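You operate a simulated robot arm through the tools that you are given. There is no shell and no other tool. Be economical: measure what you need, move in short steps, check, and stop when the job is done.

Carry out the task below with a simulated robot arm. There is one attempt and no reset: what you move stays moved.

TASK
Fetch the middle bright ring from the top of the workbench and set it on the yellow plate. Take the red holder and put it on the top of the cooling bench. Put the blue small box from the top of the ring bench on the green cover and the green small box on the top of the step plate. Stack the black bearing from the top of the ring bench on top of the red bearing. Put the step cloth on the steel tray. Fetch the black brush from the bottom shelf of the wash bench and stand it on the top of the steel table. The order is free. Set down upright: black brush.

The check looks at the end state, three seconds after you hand in, the way a careful person would. Anything else that was tipped, shoved, dropped, spilled or broken makes it a failure. Lids that push on must go on centred and level and be pressed home; caps that screw on are set level and turned clockwise until they are tight. Flat cloth is picked up by pressing the open fingertips on it (5 to 10 N) and closing them slowly along it; thin cloth reads only 2 to 8 mm in the jaws.

THE ROBOT
A 6-joint arm with a two-finger gripper on a trunk, on a base that drives. Base frame: it is fixed to the floor where the robot stands at the start and does not move with it; the origin is under the middle of the robot, x ahead of it, y to its left, z up. Lengths are in mm, angles in degrees, forces in N, time in s.
Its first joint turns from -166.0 to 166.0 degrees. Places, roughly: bearing [250, 1750, 750]; black brush (5x5x12 cm) [4400, 1900, 200]; green cover [500, 2000, 750]; middle bright ring (6x6x3 cm) [6400, -100, 900]; red holder (6x6x5 cm) [5800, 100, 900]; small box [250, 2000, 750]; steel tray (36x19x10 cm) [4000, -1500, 900]; step cloth (11x7x3 cm) [1700, 2200, 500]; top of the cooling bench [6600, 2600, 900]; top of the steel table (20x15 cm) [-380, 1400, 860]; top of the step plate [1600, 2300, 500]; yellow plate (7x7x2 cm) [6100, -100, 900]. Payload 2.45 kg.
The tool frame sits at the grasp point between the pads (the TCP): z along the fingers, y along the line on which they close. The tips reach 20 mm beyond it. Largest opening 140 mm; the body of the gripper starts 168 mm behind the TCP.
Orientation is told as [roll, pitch, yaw] about the base's x, y, z axes, in that order, counted from this pose: with the fingers straight down and closing along the base's y, the tool's x points along the base's -x, its y along +y and its z along -z.

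THE INTERFACE
- The arm moves only by the tool apply_moves. Its argument "moves" is a list of rows, each an object (a shift or turn left out is 0, a gripper value left out holds the last) with "translation": the shift along the tool's x, y, z in mm, a list of three; "delta_rot": the turn, a rotation vector about the tool's x, y, z in degrees, a list of three; "fingers": the closure in counts, from 0 (fully open) to 255 (shut). In form: [{"translation": [dx, dy, dz], "delta_rot": [rx, ry, rz], "fingers": fingers}, ...]. A call has 1 to 12 rows; each row shifts and turns the commanded pose from where the row before left it, along the tool's axes as they then stand. Rows are played at 5 a second. More than 50 mm and 8.6 degrees between two rows, or a gripper value outside its range, and nothing of the call is played. A pose out of reach is approached as far as the arm can. The call stops where the force on the tool passes 40 N (or 10 N more than at its start, if that is more) or the arm is blocked; 0.2 s more then pass. Each finger travels about 45 mm/s and halts on what it meets, pressing with about 23 N; the grip force reading is that of the motor and also rises with nothing between the fingers. The clock runs only during rows and for 0.2 s after the last one: add rows that do not move to give the fingers time. The reply holds the time, the measured pose of the TCP, the force on the tool along the base axes, the opening and the grip force, in the units named above and with some noise, with the torque about the TCP (base axes, N m) and any sound that the robot's microphone picked up.
- Cameras (640 x 400 px; columns grow to the right, rows downward): "scene" is now at [-102, 188.4, 1171.6]; the picture's right is [0.16, -0.99, 0.00], its down [-0.03, -0.00, -1.00] and it looks along [0.99, 0.16, -0.03] (base axes); focal length 277 px, centre (320, 200). "wrist" rides on the gripper at [78, 11, -209] in the tool frame; the picture's right is [-0.14, 0.99, 0.00], its down [-0.92, -0.13, -0.37] and it looks along [-0.36, -0.05, 0.93] (tool axes); focal length 280 px, centre (320, 200). There is no depth. A picture from a camera that has moved, and an enlarged one, comes with that camera's place and axes in the base frame and with its lens.
- snapshot(camera): a new picture of that camera. No time passes.
- steer(legs): drives the robot by 1 to 6 legs, each [ahead, left, turn to the left] in mm, mm and degrees, along the robot's own axes; the way and the turn of a leg run together, so that a leg with both is an arc; at most 1500 mm and 180 degrees a leg. The arm and the cameras ride along, it lands a little off, and it stops where it bumps. It gives what a move gives.
- head_to(pan, tilt): turns the head with the scene camera to pan (to the left, within 143 degrees either way) and tilt (down, from -29 to 69), counted from straight ahead of the robot. It gives what a move gives.
- inspect(camera, box): a new picture of the part [left, top, right, bottom] of that camera's present view, enlarged. No time passes.
- finish_job(): hands the job in; it is judged then, once.

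Work in short steps. Places have to be worked out from the pictures, the camera data and where the tool is seen: move nearer, look again, correct. Check each grasp and each placing, and mend what went wrong. You have 207 turns and 192 pictures in all, those below and enlarged ones among them. Open the gripper and draw the arm clear of the work before you hand the job in, unless the task says otherwise; then end with one line.

The tools are called after "Emit:" as name(argument=value, ...) on one line, values as JSON. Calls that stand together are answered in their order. apply_moves: Moves the arm, as the interface text tells. Its arguments: {"type":"object","properties":{"moves":{"type":"array","items":{"type":"object","properties":{"translation":{"type":"array","items":{"type":"number"}},"delta_rot":{"type":"array","items":{"type":"number"}},"fingers":{"type":"number"}}}}},"required":["moves"]} The other tools are called the same way: steer (legs) drives the base; head_to (pan, tilt) turns the head that bears the scene camera; snapshot (camera) takes a picture; inspect (camera, box) takes an enlarged picture of a part of a camera's view; finish_job () hands the job in.

At the start:

```text
clock: 0.0
position: [607.4, 251.2, 1093.8]
tcp_rot: [-0.1, 0.0, -0.1]
wrist_force: [-0.6, -0.8, -1.1]
ft_torque: [0.0, 0.01, 0.0]
opening: 139.8
gripper_force: 0.0
robot x, y, heading: [0.3, -0.5, -0.1]
head pan, tilt: [9.0, 1.5]
```

scene: 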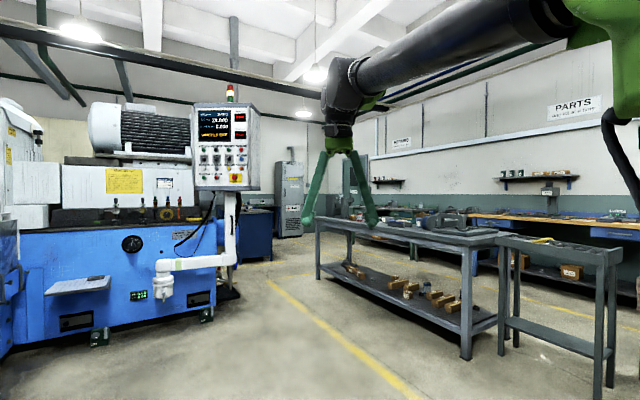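
wrist: 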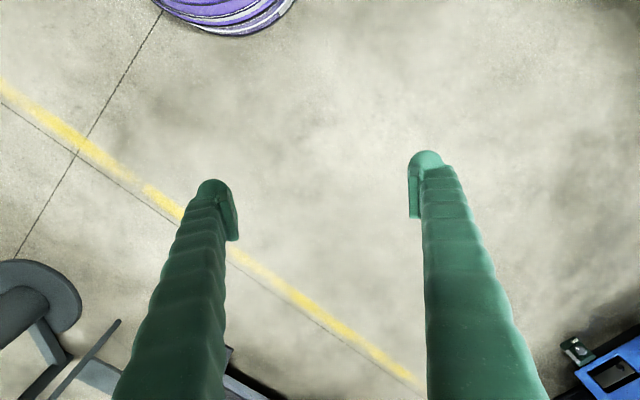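

I start by looking around to the left where the ring bench, steel table and step plate should be.

Emit:
head_to(pan=85, tilt=15)

Emit:
snapshot(camera="scene")

Emit:
head_to(pan=40, tilt=15)

Emit:
snapshot(camera="scene")

```text
clock: 1.5
position: [607.8, 250.0, 1095.4]
tcp_rot: [0.0, -0.1, 0.0]
wrist_force: [0.0, -0.1, 0.3]
ft_torque: [0.0, 0.01, 0.01]
opening: 139.7
gripper_force: 0.1
robot x, y, heading: [-1.4, 0.5, -0.1]
head pan, tilt: [85.0, 15.0]
```

```text
189 pictures are left
camera scene: at [-183.3, 267.3, 1149.7], right [1.0, -0.09, 0.0], down [-0.02, -0.26, -0.97], along [0.08, 0.96, -0.26], focal length 277 px, centre (320, 200)
```

scene: 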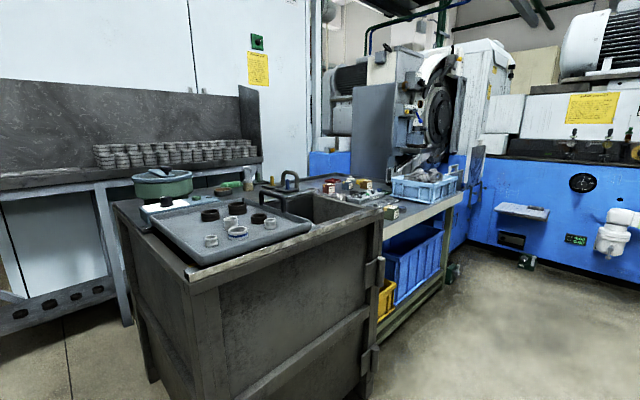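

```text
clock: 2.6
position: [606.5, 251.6, 1093.8]
tcp_rot: [0.0, 0.1, 0.0]
wrist_force: [0.5, 0.4, -0.3]
ft_torque: [0.01, 0.01, -0.02]
opening: 139.9
gripper_force: 0.0
robot x, y, heading: [-0.3, 1.7, -0.1]
head pan, tilt: [40.0, 15.0]
```

```text
188 pictures are left
camera scene: at [-120.0, 234.4, 1149.7], right [0.64, -0.77, 0.0], down [-0.2, -0.17, -0.97], along [0.74, 0.62, -0.26], focal length 277 px, centre (320, 200)
```

scene: 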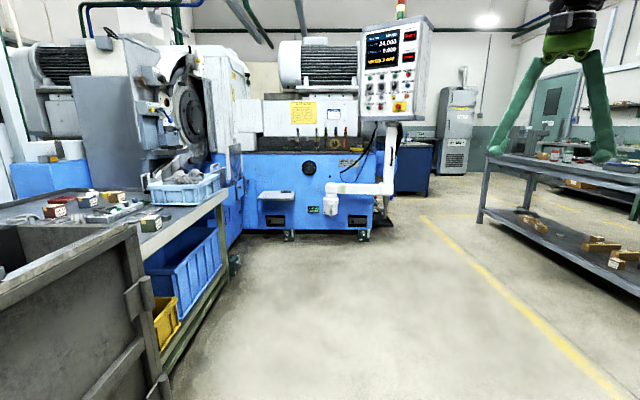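

Let me zoom on the ring bench and the steel table.

Emit:
head_to(pan=80, tilt=20)

Emit:
inspect(camera="scene", box=[260, 110, 500, 260])

Emit:
inspect(camera="scene", box=[120, 110, 360, 260])

```text
clock: 3.7
position: [608.2, 252.0, 1093.5]
tcp_rot: [0.0, 0.0, 0.0]
wrist_force: [0.4, 0.1, -0.2]
ft_torque: [-0.01, 0.0, 0.04]
opening: 140.3
gripper_force: 0.0
robot x, y, heading: [0.9, 4.2, -0.2]
head pan, tilt: [80.0, 20.0]
```

```text
2.67 times, centred on (380, 185) of scene
camera zoom: at [-175.3, 266.0, 1141.6], right [0.98, -0.17, 0.0], down [-0.06, -0.34, -0.94], along [0.16, 0.93, -0.34], focal length 738 px, centre (160, 240)
```

zoom: 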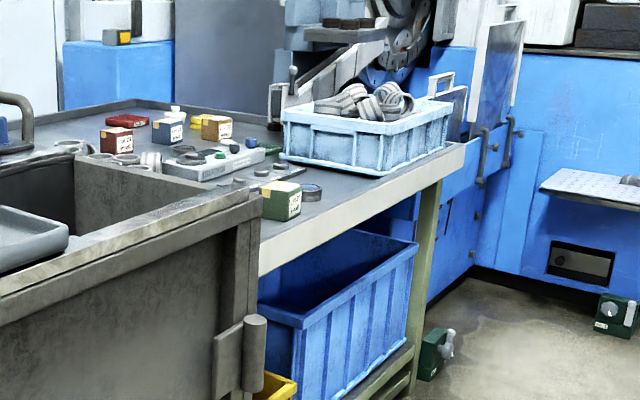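

```text
2.67 times, centred on (240, 185) of scene
camera zoom: at [-175.3, 266.0, 1141.6], right [0.98, -0.17, 0.0], down [-0.06, -0.34, -0.94], along [0.16, 0.93, -0.34], focal length 738 px, centre (533, 240)
```

zoom: 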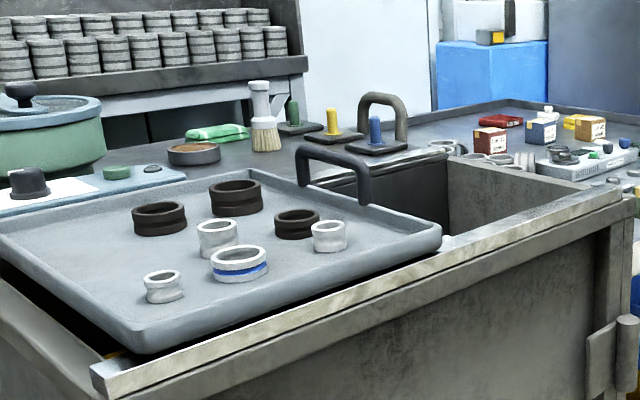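

The ring bench lies at about 45°. I drive to its front, facing it (heading 135°), and look closer.

Emit:
steer(legs=[[800, 0, 0], [0, 0, 135], [700, -700, 0]])

Emit:
head_to(pan=0, tilt=30)

Emit:
snapshot(camera="scene")

Emit:
snapshot(camera="wrist")

```text
clock: 18.3
position: [195.2, 1250.7, 1094.0]
tcp_rot: [0.0, 0.0, 134.6]
wrist_force: [-0.2, 0.3, -0.1]
ft_torque: [-0.01, 0.02, -0.01]
opening: 140.1
gripper_force: 0.1
robot x, y, heading: [803.5, 994.6, 134.5]
head pan, tilt: [80.0, 20.0]
```

```text
clock: 19.8
position: [196.5, 1250.5, 1094.1]
tcp_rot: [0.0, 0.0, 134.7]
wrist_force: [-0.2, -0.2, 0.2]
ft_torque: [-0.02, -0.04, -0.02]
opening: 140.0
gripper_force: 0.1
robot x, y, heading: [801.0, 994.7, 134.7]
head pan, tilt: [0.0, 30.0]
```

```text
185 pictures are left
camera scene: at [746.9, 801.0, 1125.5], right [0.71, 0.7, 0.0], down [0.35, -0.35, -0.87], along [-0.61, 0.61, -0.5], focal length 277 px, centre (320, 200)
```

scene: 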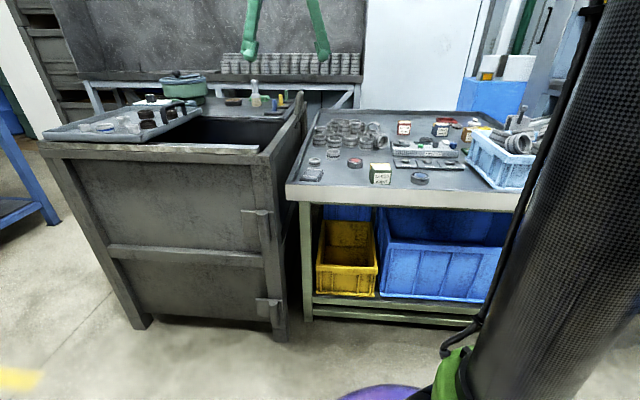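

```text
184 pictures are left
camera wrist: at [243.6, 1188.0, 1302.0], right [-0.8, -0.6, 0.0], down [-0.56, 0.74, 0.37], along [-0.22, 0.3, -0.93], focal length 280 px, centre (320, 200)
```

wrist: 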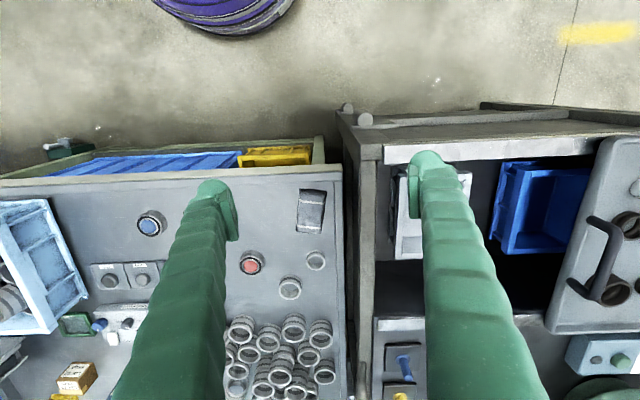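

I enlarge the ring bench in the scene view.

Emit:
inspect(camera="scene", box=[290, 100, 530, 210])

Emit:
inspect(camera="wrist", box=[0, 150, 340, 400])

```text
2.67 times, centred on (410, 155) of scene
camera zoom: at [746.9, 801.0, 1125.5], right [0.71, 0.7, 0.0], down [0.35, -0.35, -0.87], along [-0.61, 0.61, -0.5], focal length 738 px, centre (80, 320)
```

zoom: 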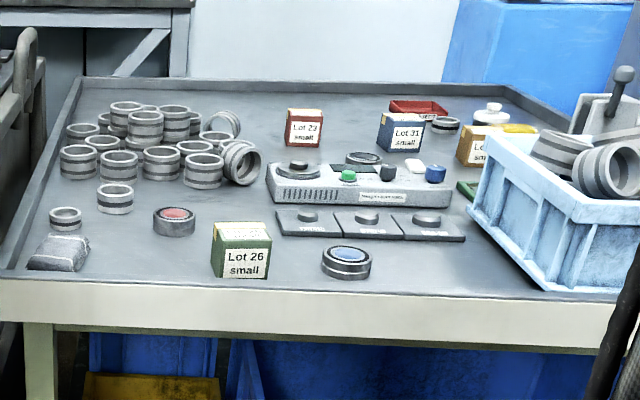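

```text
1.60 times, centred on (170, 275) of wrist
camera zoom: at [243.6, 1188.0, 1302.0], right [-0.8, -0.6, 0.0], down [-0.56, 0.74, 0.37], along [-0.22, 0.3, -0.93], focal length 449 px, centre (560, 80)
```

zoom: 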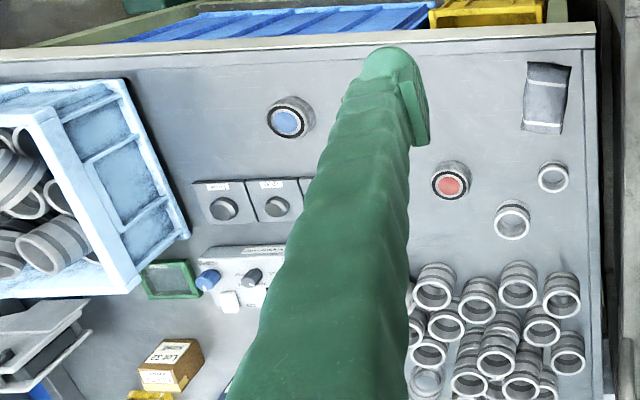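

I zoom tightly on the back items to identify the black bearing and green cover.

Emit:
inspect(camera="scene", box=[390, 110, 500, 180])

```text
5.71 times, centred on (445, 145) of scene
camera zoom: at [746.9, 801.0, 1125.5], right [0.71, 0.7, 0.0], down [0.35, -0.35, -0.87], along [-0.61, 0.61, -0.5], focal length 1580 px, centre (-394, 514)
```

zoom: 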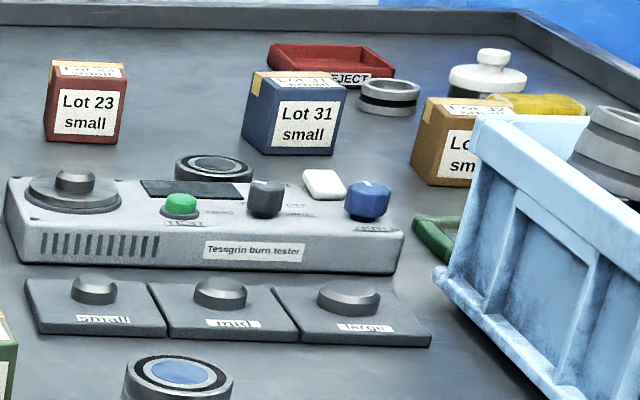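

Base skirt radius looks ~300 mm, so I can go nearer. I drive 160 ahead and 305 to the right to get blue box, cover and black bearing in reach.

Emit:
steer(legs=[[0, -305, 0], [150, 0, 0]])

Emit:
snapshot(camera="scene")

Emit:
snapshot(camera="wrist")

```text
clock: 22.9
position: [305.9, 1572.5, 1094.1]
tcp_rot: [0.0, 0.0, 134.8]
wrist_force: [0.6, 0.2, 0.1]
ft_torque: [0.02, 0.02, -0.01]
opening: 140.0
gripper_force: 0.0
robot x, y, heading: [913.1, 1318.0, 134.7]
head pan, tilt: [0.0, 30.0]
```

```text
180 pictures are left
camera scene: at [857.6, 1123.9, 1125.5], right [0.71, 0.71, 0.0], down [0.35, -0.35, -0.87], along [-0.61, 0.61, -0.5], focal length 277 px, centre (320, 200)
```

scene: 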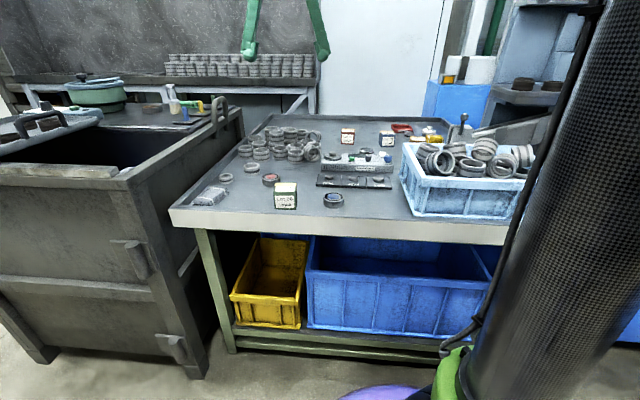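

```text
179 pictures are left
camera wrist: at [353.5, 1510.0, 1302.0], right [-0.8, -0.6, 0.0], down [-0.56, 0.74, 0.37], along [-0.22, 0.29, -0.93], focal length 280 px, centre (320, 200)
```

wrist: 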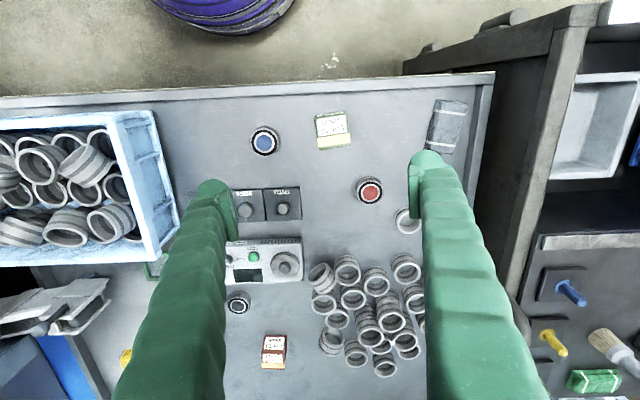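

Bench top seems ~700 high and the far items still out of reach; the base still has ~230 mm free to the bench, so I go 155 further and 60 to the right.

Emit:
steer(legs=[[0, -60, 0], [155, 0, 0]])

Emit:
apply_moves(moves=[{"translation": [-40, 0, 0]}, {"translation": [-40, -30, 0]}, {"translation": [-40, -40, 0]}, {"translation": [-40, -40, 0]}, {"translation": [0, -40, 0]}])

Emit:
snapshot(camera="wrist")

```text
clock: 24.8
position: [239.5, 1723.6, 1093.4]
tcp_rot: [0.0, 0.0, 134.9]
wrist_force: [-0.4, -0.4, -0.8]
ft_torque: [0.0, 0.01, 0.01]
opening: 140.0
gripper_force: 0.2
robot x, y, heading: [847.0, 1474.5, 135.0]
head pan, tilt: [0.0, 30.0]
```

```text
refused: row 3 steps farther than a row can; nothing moved
```

```text
178 pictures are left
camera wrist: at [286.3, 1661.3, 1302.0], right [-0.8, -0.6, 0.0], down [-0.56, 0.74, 0.37], along [-0.22, 0.29, -0.93], focal length 280 px, centre (320, 200)
```

wrist: 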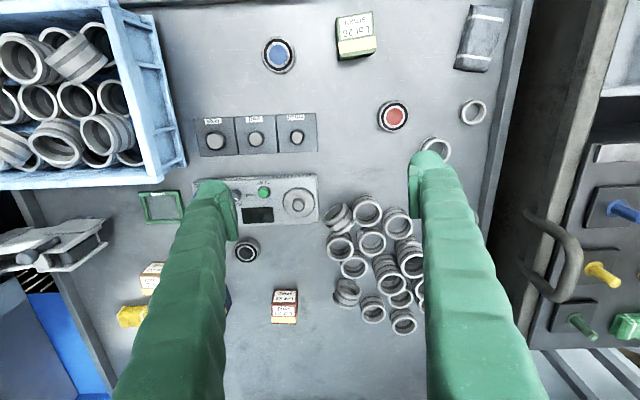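

Black bearing at ≈(214,2059). I move the gripper sideways over the blue box region to see it and the cover clearly.

Emit:
apply_moves(moves=[{"translation": [-35, -35, 0]}, {"translation": [-35, -35, 0]}, {"translation": [-35, -35, 0]}, {"translation": [-20, -45, 0]}, {"translation": [0, -45, 0]}, {"translation": [0, -45, 0]}])

Emit:
snapshot(camera="wrist")

```text
clock: 26.2
position: [320.5, 1981.7, 1091.8]
tcp_rot: [0.0, 0.1, 135.0]
wrist_force: [0.3, 0.6, 0.5]
ft_torque: [0.04, -0.07, 0.02]
opening: 140.1
gripper_force: 0.1
robot x, y, heading: [845.0, 1471.3, 134.9]
head pan, tilt: [0.0, 30.0]
```

```text
177 pictures are left
camera wrist: at [367.8, 1919.0, 1301.2], right [-0.8, -0.6, 0.0], down [-0.56, 0.74, 0.37], along [-0.22, 0.29, -0.93], focal length 280 px, centre (320, 200)
```

wrist: 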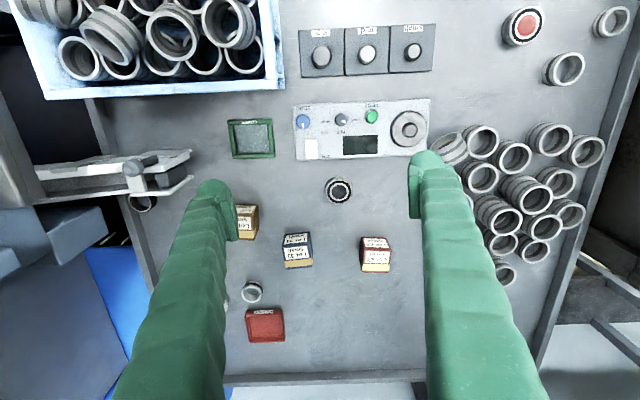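

Blue box top centre ≈(225,2195), cover ≈(428,2080). I move above the box and descend part way to look again.

Emit:
apply_moves(moves=[{"translation": [-36.4, -13.9, 28], "delta_rot": [0, 0, 4]}, {"translation": [-36.4, -13.9, 28]}, {"translation": [-36.4, -13.9, 28]}, {"translation": [-36.4, -13.9, 28]}, {"translation": [-36.4, -13.9, 28]}, {"translation": [-36.4, -13.9, 28]}])

Emit:
snapshot(camera="wrist")

Emit:
inspect(camera="scene", box=[200, 80, 440, 230])

```text
clock: 27.6
position: [236.9, 2200.8, 925.5]
tcp_rot: [0.0, 0.0, 130.9]
wrist_force: [0.8, -1.1, 0.4]
ft_torque: [0.11, 0.05, 0.0]
opening: 139.9
gripper_force: 0.1
robot x, y, heading: [844.6, 1468.3, 134.7]
head pan, tilt: [0.0, 30.0]
```

```text
176 pictures are left
camera wrist: at [280.5, 2134.8, 1133.6], right [-0.84, -0.54, 0.0], down [-0.51, 0.78, 0.37], along [-0.2, 0.31, -0.93], focal length 280 px, centre (320, 200)
```

wrist: 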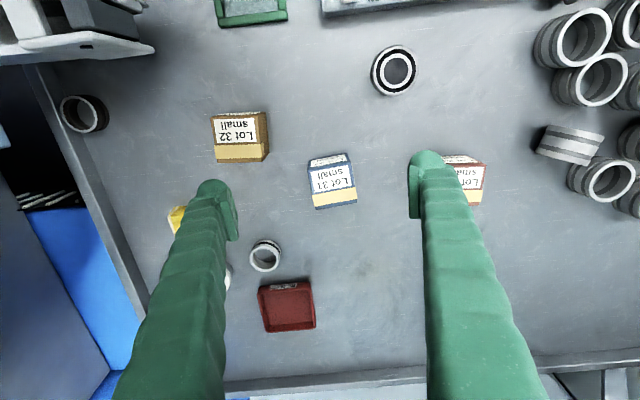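

```text
2.67 times, centred on (320, 155) of scene
camera zoom: at [791.1, 1275.7, 1125.5], right [0.71, 0.71, 0.0], down [0.35, -0.35, -0.87], along [-0.61, 0.61, -0.5], focal length 738 px, centre (320, 320)
```

zoom: 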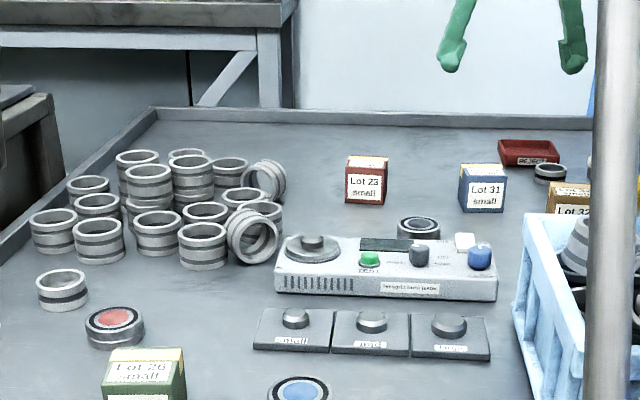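

Triangulation gives box top z≈720 at ≈(189,2238), ~1010 mm from the axis—slightly too far. I creep the base ahead 40 mm.

Emit:
steer(legs=[[40, 0, 0]])

Emit:
snapshot(camera="wrist")

```text
clock: 28.5
position: [209.9, 2229.1, 925.2]
tcp_rot: [-0.1, 0.0, 130.8]
wrist_force: [-0.6, 0.1, -0.4]
ft_torque: [0.01, -0.03, 0.02]
opening: 139.9
gripper_force: 0.1
robot x, y, heading: [818.7, 1502.1, 135.0]
head pan, tilt: [0.0, 30.0]
```

```text
174 pictures are left
camera wrist: at [252.2, 2163.5, 1133.3], right [-0.84, -0.54, 0.0], down [-0.51, 0.78, 0.37], along [-0.2, 0.31, -0.93], focal length 280 px, centre (320, 200)
```

wrist: 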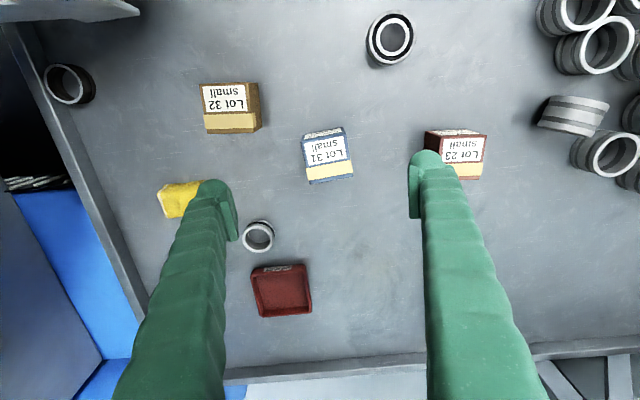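

Box is aligned with the jaws. I centre and descend to TCP z≈735, then check.

Emit:
apply_moves(moves=[{"translation": [-18.5, 9, 40]}, {"translation": [0, 0, 50]}, {"translation": [0, 0, 50]}, {"translation": [0, 0, 50]}])

Emit:
snapshot(camera="wrist")

Emit:
inspect(camera="scene", box=[260, 100, 440, 210])

```text
clock: 29.5
position: [190.1, 2238.5, 735.2]
tcp_rot: [0.0, 0.1, 131.0]
wrist_force: [-1.1, -0.5, -0.6]
ft_torque: [0.03, 0.03, -0.02]
opening: 140.0
gripper_force: 0.0
robot x, y, heading: [820.5, 1498.9, 134.8]
head pan, tilt: [0.0, 30.0]
```

```text
173 pictures are left
camera wrist: at [233.7, 2171.8, 942.3], right [-0.84, -0.54, 0.0], down [-0.51, 0.78, 0.37], along [-0.2, 0.31, -0.93], focal length 280 px, centre (320, 200)
```

wrist: 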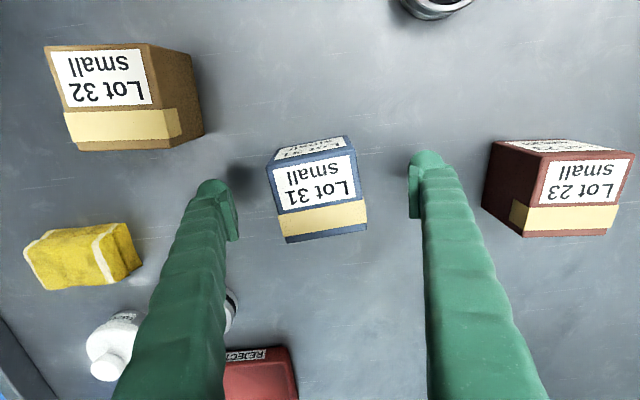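

```text
3.56 times, centred on (350, 155) of scene
camera zoom: at [762.7, 1304.2, 1125.5], right [0.71, 0.71, 0.0], down [0.35, -0.35, -0.87], along [-0.61, 0.61, -0.5], focal length 984 px, centre (213, 360)
```

zoom: 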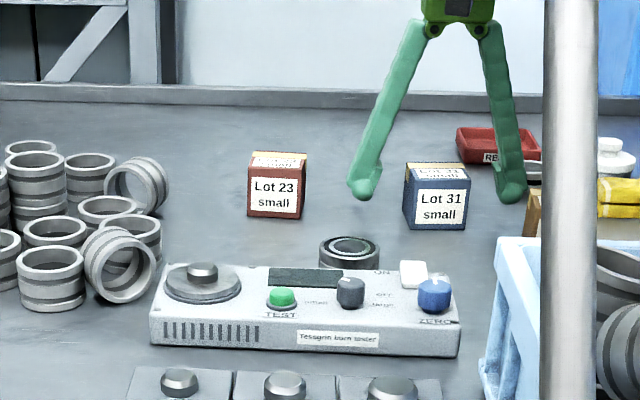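

The jaws straddle the box. Descend 32 mm and close.

Emit:
apply_moves(moves=[{"translation": [0, 0, 32]}, {"fingers": 255}, {}, {}, {}, {}, {}, {}])

Emit:
snapshot(camera="wrist")

```text
clock: 29.9
position: [190.3, 2238.0, 710.8]
tcp_rot: [0.1, -0.2, 131.0]
wrist_force: [4.5, -4.6, 28.0]
ft_torque: [-0.14, -0.07, -0.26]
opening: 139.8
gripper_force: 15.1
robot x, y, heading: [817.8, 1499.6, 134.7]
head pan, tilt: [0.0, 30.0]
stopped in row 2: the force on the tool passed its limit at 78 N (the readings are from after the stop); the commanded pose is now the measured one
```

```text
171 pictures are left
camera wrist: at [234.2, 2171.4, 918.7], right [-0.84, -0.54, 0.0], down [-0.51, 0.78, 0.37], along [-0.2, 0.31, -0.93], focal length 280 px, centre (320, 200)
```

wrist: 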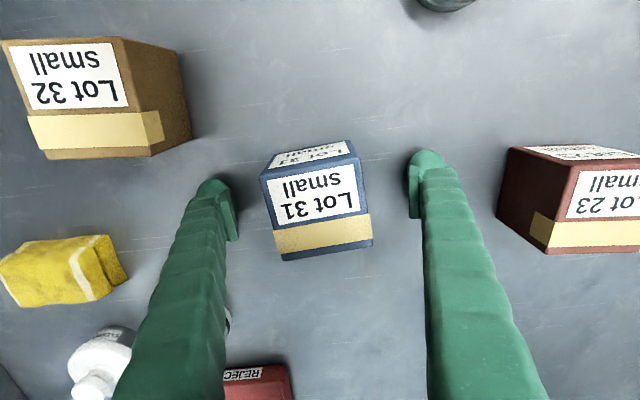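

The tips touched the bench: bench top z ≈ 690. I lift 8 mm and close.

Emit:
apply_moves(moves=[{"translation": [0, 0, -8]}, {"translation": [0, 4, 0]}, {"fingers": 255}, {}, {}, {}, {}, {}, {}, {}])

Emit:
apply_moves(moves=[{"translation": [0, 0, -20]}, {"translation": [0, 0, -40]}, {"translation": [0, 0, -40]}])

Emit:
snapshot(camera="wrist")

```text
clock: 31.1
position: [186.9, 2235.5, 718.4]
tcp_rot: [0.0, -0.1, 131.0]
wrist_force: [2.7, -2.5, 18.8]
ft_torque: [0.06, 0.24, 0.09]
opening: 64.9
gripper_force: 35.3
robot x, y, heading: [817.5, 1498.9, 134.7]
head pan, tilt: [0.0, 30.0]
stopped in row 5: the force on the tool passed its limit at 58 N (the readings are from after the stop); the commanded pose is now the measured one
```

```text
clock: 31.9
position: [186.5, 2235.7, 816.5]
tcp_rot: [0.0, -0.2, 130.9]
wrist_force: [0.1, -0.3, -3.7]
ft_torque: [0.01, 0.02, -0.01]
opening: 64.8
gripper_force: 23.2
robot x, y, heading: [815.2, 1498.0, 135.1]
head pan, tilt: [0.0, 30.0]
```

```text
170 pictures are left
camera wrist: at [229.9, 2170.2, 1024.7], right [-0.84, -0.55, 0.0], down [-0.51, 0.78, 0.37], along [-0.2, 0.31, -0.93], focal length 280 px, centre (320, 200)
```

wrist: 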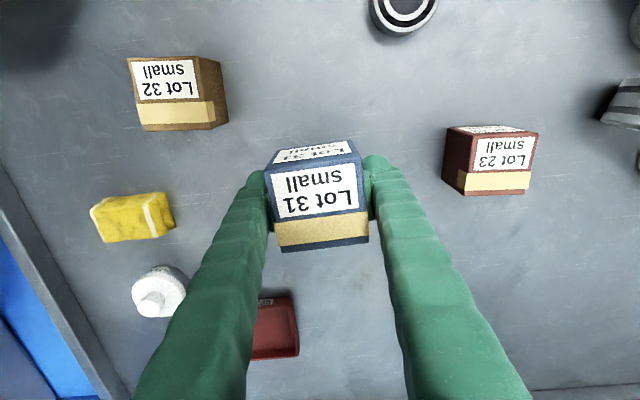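

Box held (64.8 mm). Its bottom is ~28 mm under the TCP. Now carry it above the cover at ≈(427,2083).

Emit:
apply_moves(moves=[{"translation": [0, 0, -40]}, {"translation": [45, -13.6, 0]}, {"translation": [45, -13.6, 0]}, {"translation": [45, -13.6, 0]}, {"translation": [45, -13.6, 0]}, {"translation": [46, -13.6, 0]}, {"translation": [46, -13.6, 0]}])

Emit:
snapshot(camera="wrist")

Emit:
inspect(camera="scene", box=[320, 90, 500, 240])

```text
clock: 33.5
position: [428.1, 2084.4, 858.2]
tcp_rot: [0.0, -0.2, 131.0]
wrist_force: [-1.0, 0.6, -3.0]
ft_torque: [-0.02, -0.06, -0.01]
opening: 65.1
gripper_force: 22.6
robot x, y, heading: [819.2, 1501.4, 134.9]
head pan, tilt: [0.0, 30.0]
```

```text
169 pictures are left
camera wrist: at [471.4, 2017.3, 1065.9], right [-0.84, -0.55, 0.0], down [-0.51, 0.78, 0.37], along [-0.2, 0.31, -0.93], focal length 280 px, centre (320, 200)
```

wrist: 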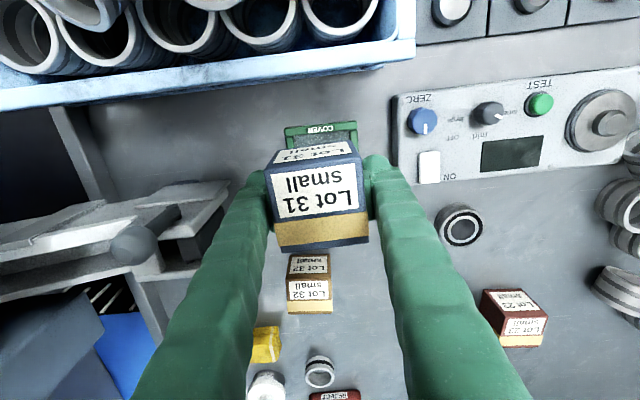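

```text
2.67 times, centred on (410, 165) of scene
camera zoom: at [762.3, 1304.7, 1125.6], right [0.71, 0.71, 0.0], down [0.35, -0.35, -0.87], along [-0.61, 0.61, -0.5], focal length 738 px, centre (80, 293)
```

zoom: 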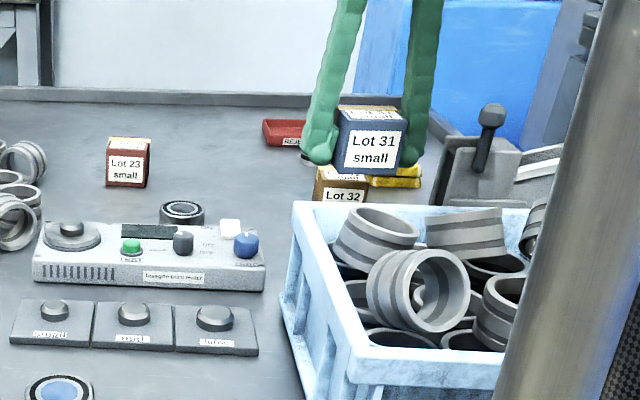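

Alignment looks right. I lower to TCP z≈768 and check from both cameras.

Emit:
apply_moves(moves=[{"translation": [0, 0, 45]}, {"translation": [0, 0, 45]}])

Emit:
snapshot(camera="wrist")

```text
clock: 34.1
position: [427.2, 2082.0, 766.7]
tcp_rot: [0.0, -0.2, 130.9]
wrist_force: [-0.6, -0.2, -2.7]
ft_torque: [0.0, 0.04, -0.03]
opening: 65.2
gripper_force: 23.1
robot x, y, heading: [818.5, 1499.2, 134.6]
head pan, tilt: [0.0, 30.0]
```

```text
167 pictures are left
camera wrist: at [470.5, 2016.8, 974.8], right [-0.84, -0.55, 0.0], down [-0.51, 0.78, 0.37], along [-0.2, 0.31, -0.93], focal length 280 px, centre (320, 200)
```

wrist: 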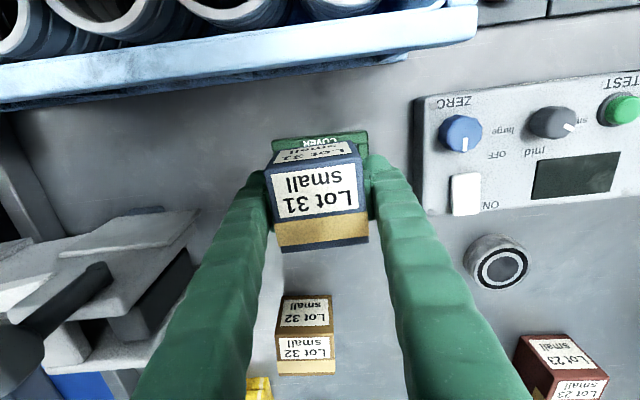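

Near edge of the cover is 36 mm from box centre; cover ~90 deep, so I shift 7 mm farther, 2 mm sideways, and lower slowly.

Emit:
apply_moves(moves=[{"translation": [-7, 2, 20]}, {"translation": [0, 0, 10]}, {"translation": [0, 0, 5]}, {"translation": [0, 0, 4]}, {"translation": [0, 0, 3]}])

Emit:
snapshot(camera="wrist")

```text
clock: 35.1
position: [419.8, 2088.5, 730.8]
tcp_rot: [0.0, -0.3, 130.9]
wrist_force: [3.2, -5.2, 19.7]
ft_torque: [-0.18, 0.02, 0.01]
opening: 64.9
gripper_force: 22.9
robot x, y, heading: [818.9, 1498.8, 134.9]
head pan, tilt: [0.0, 30.0]
stopped in row 5: the force on the tool passed its limit at 50 N (the readings are from after the stop); the commanded pose is now the measured one
```

```text
166 pictures are left
camera wrist: at [464.1, 2021.4, 938.4], right [-0.84, -0.55, 0.0], down [-0.51, 0.78, 0.37], along [-0.2, 0.31, -0.93], focal length 280 px, centre (320, 200)
```

wrist: 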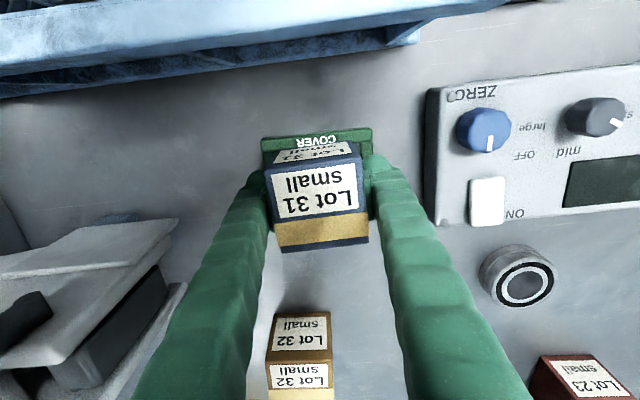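

Contact at TCP 731: the box rests on the cover. I open partially (device near on the right), then rise.

Emit:
apply_moves(moves=[{"fingers": 95}, {}, {}, {}])

Emit:
apply_moves(moves=[{"translation": [0, 0, -30]}, {"translation": [0, 0, -40]}, {"translation": [0, 0, -40]}])

Emit:
snapshot(camera="wrist")

```text
clock: 36.1
position: [419.5, 2088.8, 729.1]
tcp_rot: [0.1, -0.2, 130.9]
wrist_force: [-0.4, -0.5, -1.1]
ft_torque: [-0.01, -0.03, 0.02]
opening: 87.9
gripper_force: 0.0
robot x, y, heading: [816.8, 1495.4, 134.9]
head pan, tilt: [0.0, 30.0]
```

```text
clock: 36.9
position: [420.8, 2089.1, 840.8]
tcp_rot: [0.0, -0.2, 131.0]
wrist_force: [-0.6, -0.6, -0.8]
ft_torque: [-0.02, -0.01, -0.02]
opening: 87.7
gripper_force: 0.0
robot x, y, heading: [818.6, 1498.4, 135.2]
head pan, tilt: [0.0, 30.0]
```

```text
165 pictures are left
camera wrist: at [464.1, 2022.5, 1048.9], right [-0.84, -0.54, 0.0], down [-0.51, 0.78, 0.37], along [-0.2, 0.31, -0.93], focal length 280 px, centre (320, 200)
```

wrist: 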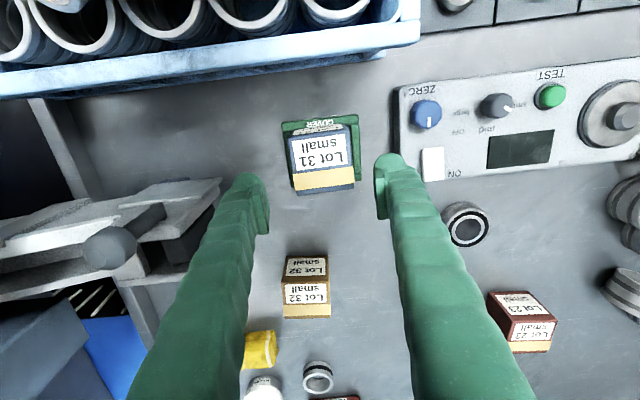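

Zoom to check the box sits properly.

Emit:
inspect(camera="wrist", box=[250, 90, 410, 220])

Emit:
inspect(camera="scene", box=[320, 110, 460, 200])

```text
3.08 times, centred on (330, 155) of wrist
camera zoom: at [464.1, 2022.5, 1048.9], right [-0.84, -0.54, 0.0], down [-0.51, 0.78, 0.37], along [-0.2, 0.31, -0.93], focal length 863 px, centre (289, 338)
```

zoom: 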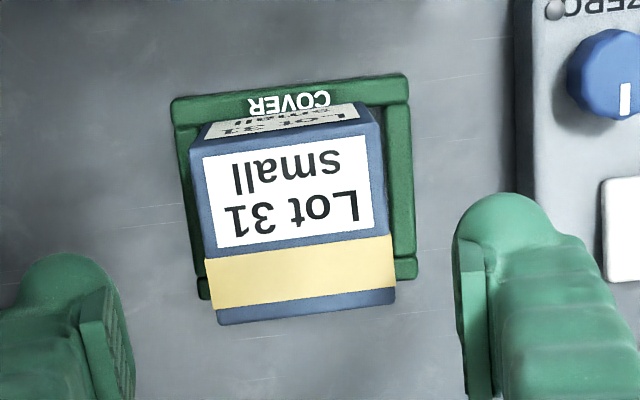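

```text
4.44 times, centred on (390, 155) of scene
camera zoom: at [762.5, 1304.5, 1125.5], right [0.71, 0.71, 0.0], down [0.35, -0.35, -0.87], along [-0.61, 0.61, -0.5], focal length 1229 px, centre (9, 400)
```

zoom: 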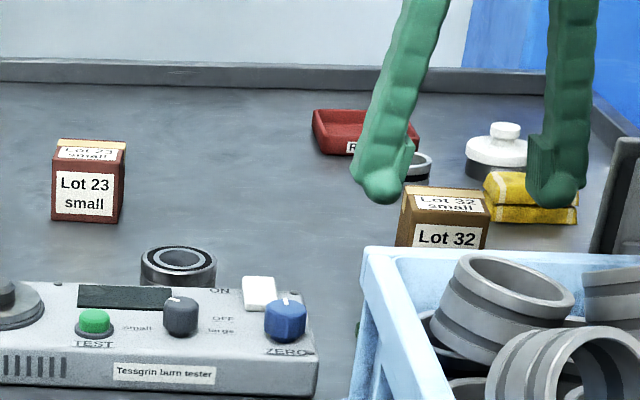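

The blue box is well placed. Now move over the black bearing at ≈(209,2060), opening the fingers, and look.

Emit:
apply_moves(moves=[{"translation": [-23, 36, 0]}, {"translation": [-23, 36, 0]}, {"translation": [-23, 36, 0], "fingers": 60}, {"translation": [-24, 36, 0]}, {"translation": [-24, 36, 20]}])

Emit:
snapshot(camera="wrist")

```text
clock: 38.1
position: [208.3, 2059.8, 819.5]
tcp_rot: [0.0, -0.2, 130.8]
wrist_force: [0.8, -0.9, 0.1]
ft_torque: [-0.02, 0.06, -0.02]
opening: 107.0
gripper_force: 0.2
robot x, y, heading: [819.4, 1496.3, 134.9]
head pan, tilt: [0.0, 30.0]
```

```text
162 pictures are left
camera wrist: at [252.3, 1993.1, 1027.2], right [-0.84, -0.54, 0.0], down [-0.51, 0.78, 0.37], along [-0.2, 0.31, -0.93], focal length 280 px, centre (320, 200)
```

wrist: 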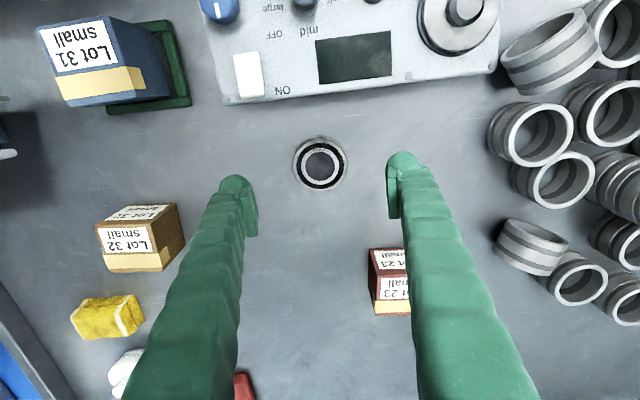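

Centred to within 3 mm. I descend to TCP ≈721 and close on the bearing.

Emit:
apply_moves(moves=[{"translation": [-3, 1, 48]}, {"translation": [0, 0, 40]}, {"translation": [0, 0, 10]}, {"fingers": 255}, {}, {}, {}, {}])

Emit:
snapshot(camera="wrist")

```text
clock: 39.9
position: [204.7, 2061.8, 721.7]
tcp_rot: [0.0, -0.2, 130.9]
wrist_force: [1.1, -1.4, -0.2]
ft_torque: [0.0, 0.01, 0.01]
opening: 60.8
gripper_force: 22.8
robot x, y, heading: [818.7, 1495.1, 134.8]
head pan, tilt: [0.0, 30.0]
```

```text
161 pictures are left
camera wrist: at [248.1, 1993.7, 929.8], right [-0.84, -0.54, 0.0], down [-0.51, 0.78, 0.37], along [-0.2, 0.31, -0.93], focal length 280 px, centre (320, 200)
```

wrist: 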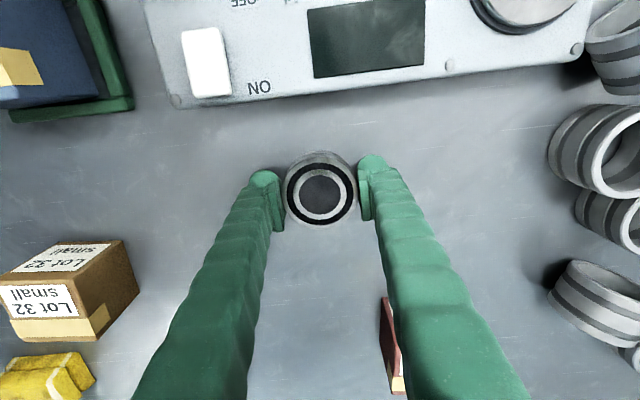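

Bearing held. Lift to ~870, back the base 75 mm so the red bearing (≈(140,1615)) falls in reach.

Emit:
apply_moves(moves=[{"translation": [0, 0, -30]}, {"translation": [0, 0, -40]}, {"translation": [0, 0, -40]}, {"translation": [0, 0, -40]}])

Emit:
steer(legs=[[-75, 0, 0]])

```text
clock: 40.9
position: [206.0, 2060.2, 872.8]
tcp_rot: [0.0, -0.2, 130.9]
wrist_force: [-0.9, 0.3, -2.0]
ft_torque: [-0.02, -0.01, -0.02]
opening: 60.9
gripper_force: 23.1
robot x, y, heading: [818.2, 1501.8, 135.0]
head pan, tilt: [0.0, 30.0]
```

```text
clock: 41.9
position: [258.9, 2005.2, 870.4]
tcp_rot: [0.1, -0.1, 130.8]
wrist_force: [0.7, 0.8, -2.1]
ft_torque: [-0.02, -0.01, 0.0]
opening: 60.9
gripper_force: 23.0
robot x, y, heading: [875.2, 1444.5, 135.0]
head pan, tilt: [0.0, 30.0]
```

Now carry it over the red bearing.

Emit:
apply_moves(moves=[{"translation": [24, 38.4, 0]}, {"translation": [24, 38.4, 0]}, {"translation": [24, 38.4, 0]}, {"translation": [24, 38.4, 0]}, {"translation": [24, 38.4, 0]}, {"translation": [24, 38.4, 0]}, {"translation": [24, 38.4, 0]}, {"translation": [24, 38.4, 0]}, {"translation": [24, 38.4, 0]}])

Emit:
snapshot(camera="wrist")

Emit:
snapshot(camera="scene")

```text
clock: 43.9
position: [138.6, 1617.7, 870.7]
tcp_rot: [-0.1, -0.2, 130.9]
wrist_force: [0.7, 1.2, -2.5]
ft_torque: [-0.08, 0.0, -0.03]
opening: 60.8
gripper_force: 22.7
robot x, y, heading: [871.5, 1444.4, 135.0]
head pan, tilt: [0.0, 30.0]
```

```text
160 pictures are left
camera wrist: at [182.7, 1550.7, 1079.2], right [-0.84, -0.54, 0.0], down [-0.51, 0.78, 0.37], along [-0.2, 0.31, -0.93], focal length 280 px, centre (320, 200)
```

wrist: 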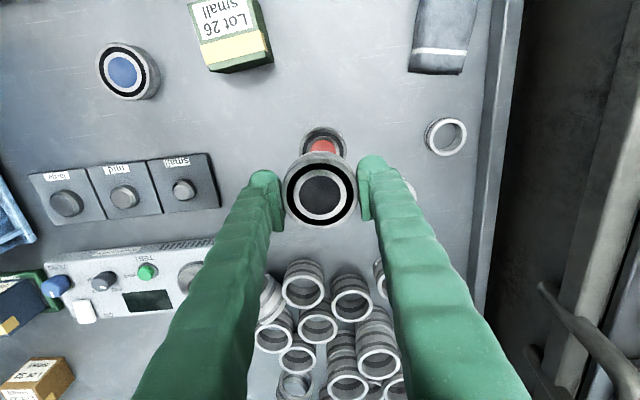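

```text
159 pictures are left
camera scene: at [815.8, 1251.0, 1125.5], right [0.71, 0.71, 0.0], down [0.35, -0.35, -0.87], along [-0.61, 0.61, -0.5], focal length 277 px, centre (320, 200)
```

scene: 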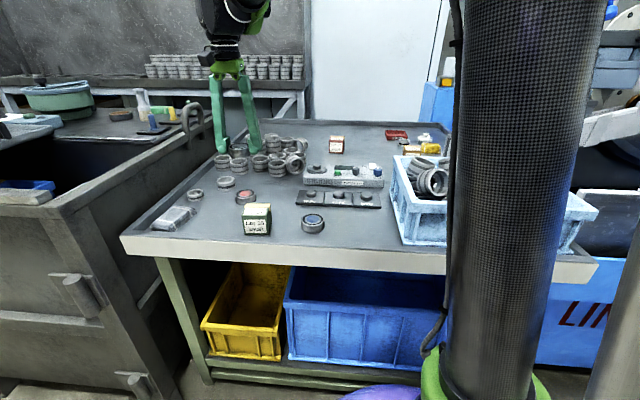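

Red centre estimated at ≈(141.5,1608). Shift (9,4) and lower to ~790, then look again.

Emit:
apply_moves(moves=[{"translation": [9, 4, 30]}, {"translation": [0, 0, 50]}])

Emit:
inspect(camera="wrist", box=[220, 90, 420, 240])

Emit:
inspect(camera="scene", box=[180, 120, 320, 240])

```text
clock: 44.5
position: [141.3, 1607.2, 792.1]
tcp_rot: [-0.1, -0.1, 131.0]
wrist_force: [0.1, -0.7, -2.9]
ft_torque: [-0.01, 0.02, -0.02]
opening: 60.6
gripper_force: 23.1
robot x, y, heading: [871.0, 1446.6, 134.7]
head pan, tilt: [0.0, 30.0]
```

```text
2.67 times, centred on (320, 165) of wrist
camera zoom: at [185.8, 1541.0, 998.7], right [-0.84, -0.54, 0.0], down [-0.51, 0.78, 0.37], along [-0.2, 0.31, -0.93], focal length 748 px, centre (320, 293)
```

zoom: 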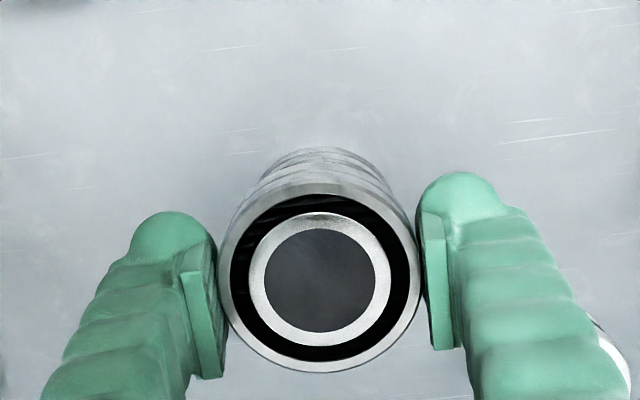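

```text
3.33 times, centred on (250, 180) of scene
camera zoom: at [815.9, 1250.7, 1125.5], right [0.71, 0.71, 0.0], down [0.35, -0.35, -0.87], along [-0.61, 0.61, -0.5], focal length 922 px, centre (553, 267)
```

zoom: 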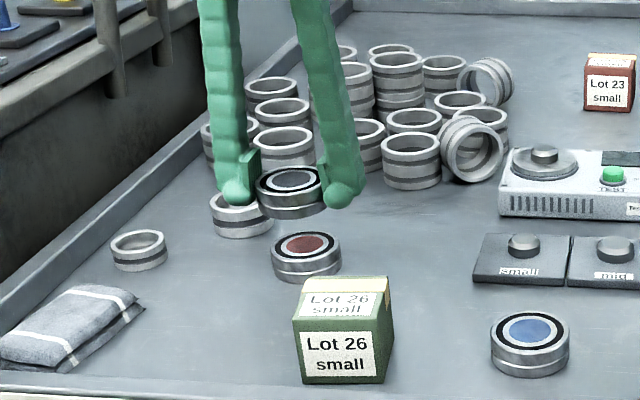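

Both views suggest red sits ~7 mm farther ahead. I shift and lower to 768, then re-inspect.

Emit:
apply_moves(moves=[{"translation": [-7, -1, 24]}])

Emit:
inspect(camera="wrist", box=[220, 90, 420, 240])

Emit:
inspect(camera="scene", box=[220, 150, 300, 210])

```text
clock: 44.9
position: [138.0, 1613.2, 766.9]
tcp_rot: [0.1, -0.1, 131.1]
wrist_force: [-0.3, -0.9, -1.9]
ft_torque: [0.01, -0.01, 0.02]
opening: 60.7
gripper_force: 23.2
robot x, y, heading: [874.4, 1449.0, 135.0]
head pan, tilt: [0.0, 30.0]
```

```text
2.67 times, centred on (320, 165) of wrist
camera zoom: at [181.3, 1546.7, 974.8], right [-0.84, -0.55, 0.0], down [-0.51, 0.78, 0.37], along [-0.2, 0.31, -0.93], focal length 748 px, centre (320, 293)
```

zoom: 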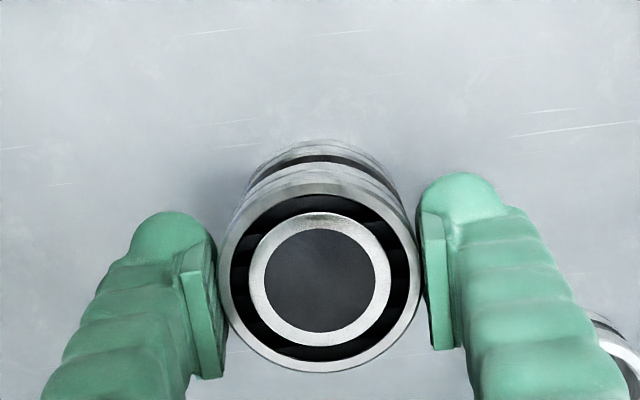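

```text
6.67 times, centred on (260, 180) of scene
camera zoom: at [815.9, 1250.7, 1125.5], right [0.71, 0.71, 0.0], down [0.35, -0.35, -0.87], along [-0.61, 0.61, -0.5], focal length 1844 px, centre (720, 333)
```

zoom: 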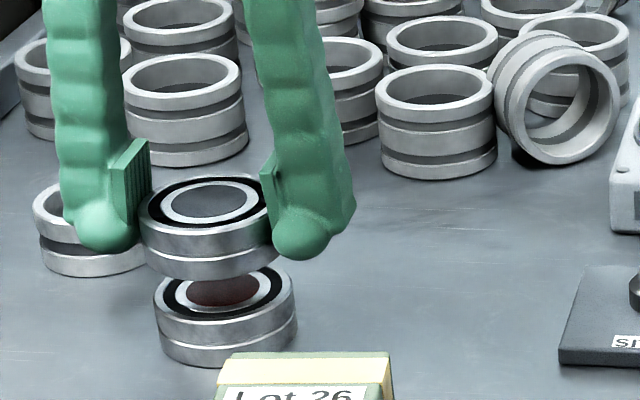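

Alignment within ~2 mm. I shift 1.5 mm and lower gently to contact (expected TCP ≈750).

Emit:
apply_moves(moves=[{"translation": [0, -1.5, 9]}, {"translation": [0, 0, 4]}, {"translation": [0, 0, 2]}, {"translation": [0, 0, 2]}, {"translation": [0, 0, 2]}])

Emit:
inspect(camera="scene", box=[220, 150, 300, 210])

```text
clock: 46.1
position: [138.5, 1614.3, 749.0]
tcp_rot: [0.0, -0.3, 130.8]
wrist_force: [0.4, -0.2, -3.4]
ft_torque: [-0.01, 0.01, 0.0]
opening: 60.7
gripper_force: 23.2
robot x, y, heading: [873.2, 1448.2, 134.9]
head pan, tilt: [0.0, 30.0]
```

```text
6.67 times, centred on (260, 180) of scene
camera zoom: at [815.8, 1250.8, 1125.5], right [0.71, 0.71, 0.0], down [0.35, -0.35, -0.87], along [-0.61, 0.61, -0.5], focal length 1844 px, centre (720, 333)
```

zoom: 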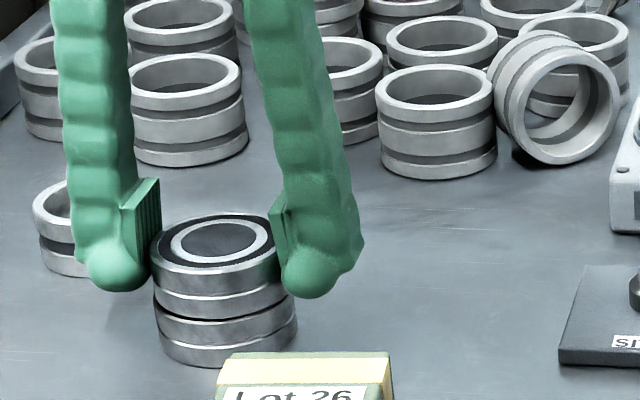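

Left edges suggest the black is ~2–3 mm right of red now; correct +2 mm and lower to contact.

Emit:
apply_moves(moves=[{"translation": [0, 2, 0]}, {"translation": [0, 0, 2]}, {"translation": [0, 0, 2]}, {"translation": [0, 0, 2]}, {"translation": [0, 0, 2]}])

Emit:
inspect(camera="scene", box=[220, 150, 300, 210])

Emit:
inspect(camera="wrist", box=[220, 90, 420, 240])

```text
clock: 47.3
position: [138.2, 1613.1, 739.7]
tcp_rot: [0.0, -0.2, 131.0]
wrist_force: [-4.6, -2.4, 20.8]
ft_torque: [-0.08, 0.02, -0.01]
opening: 61.2
gripper_force: 22.9
robot x, y, heading: [870.5, 1446.6, 134.8]
head pan, tilt: [0.0, 30.0]
```

```text
6.67 times, centred on (260, 180) of scene
camera zoom: at [816.4, 1250.5, 1125.5], right [0.71, 0.71, 0.0], down [0.35, -0.35, -0.87], along [-0.61, 0.61, -0.5], focal length 1844 px, centre (720, 333)
```

zoom: 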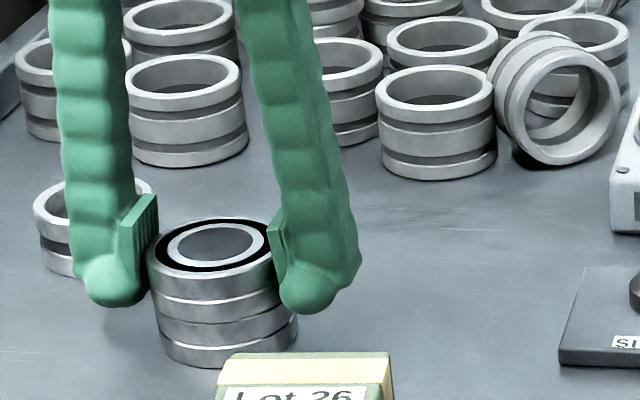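

```text
2.67 times, centred on (320, 165) of wrist
camera zoom: at [181.8, 1546.0, 948.1], right [-0.84, -0.55, 0.0], down [-0.51, 0.78, 0.37], along [-0.2, 0.31, -0.93], focal length 748 px, centre (320, 293)
```

zoom: 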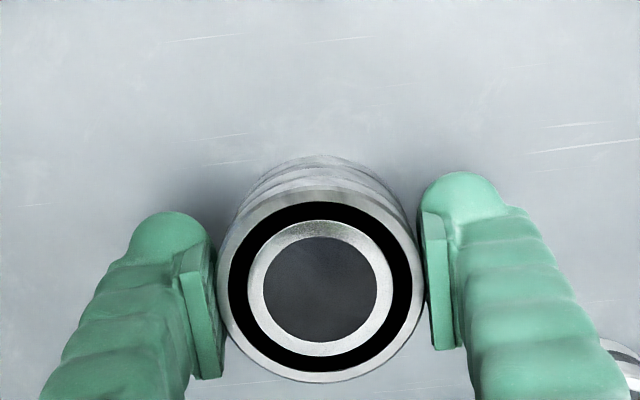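

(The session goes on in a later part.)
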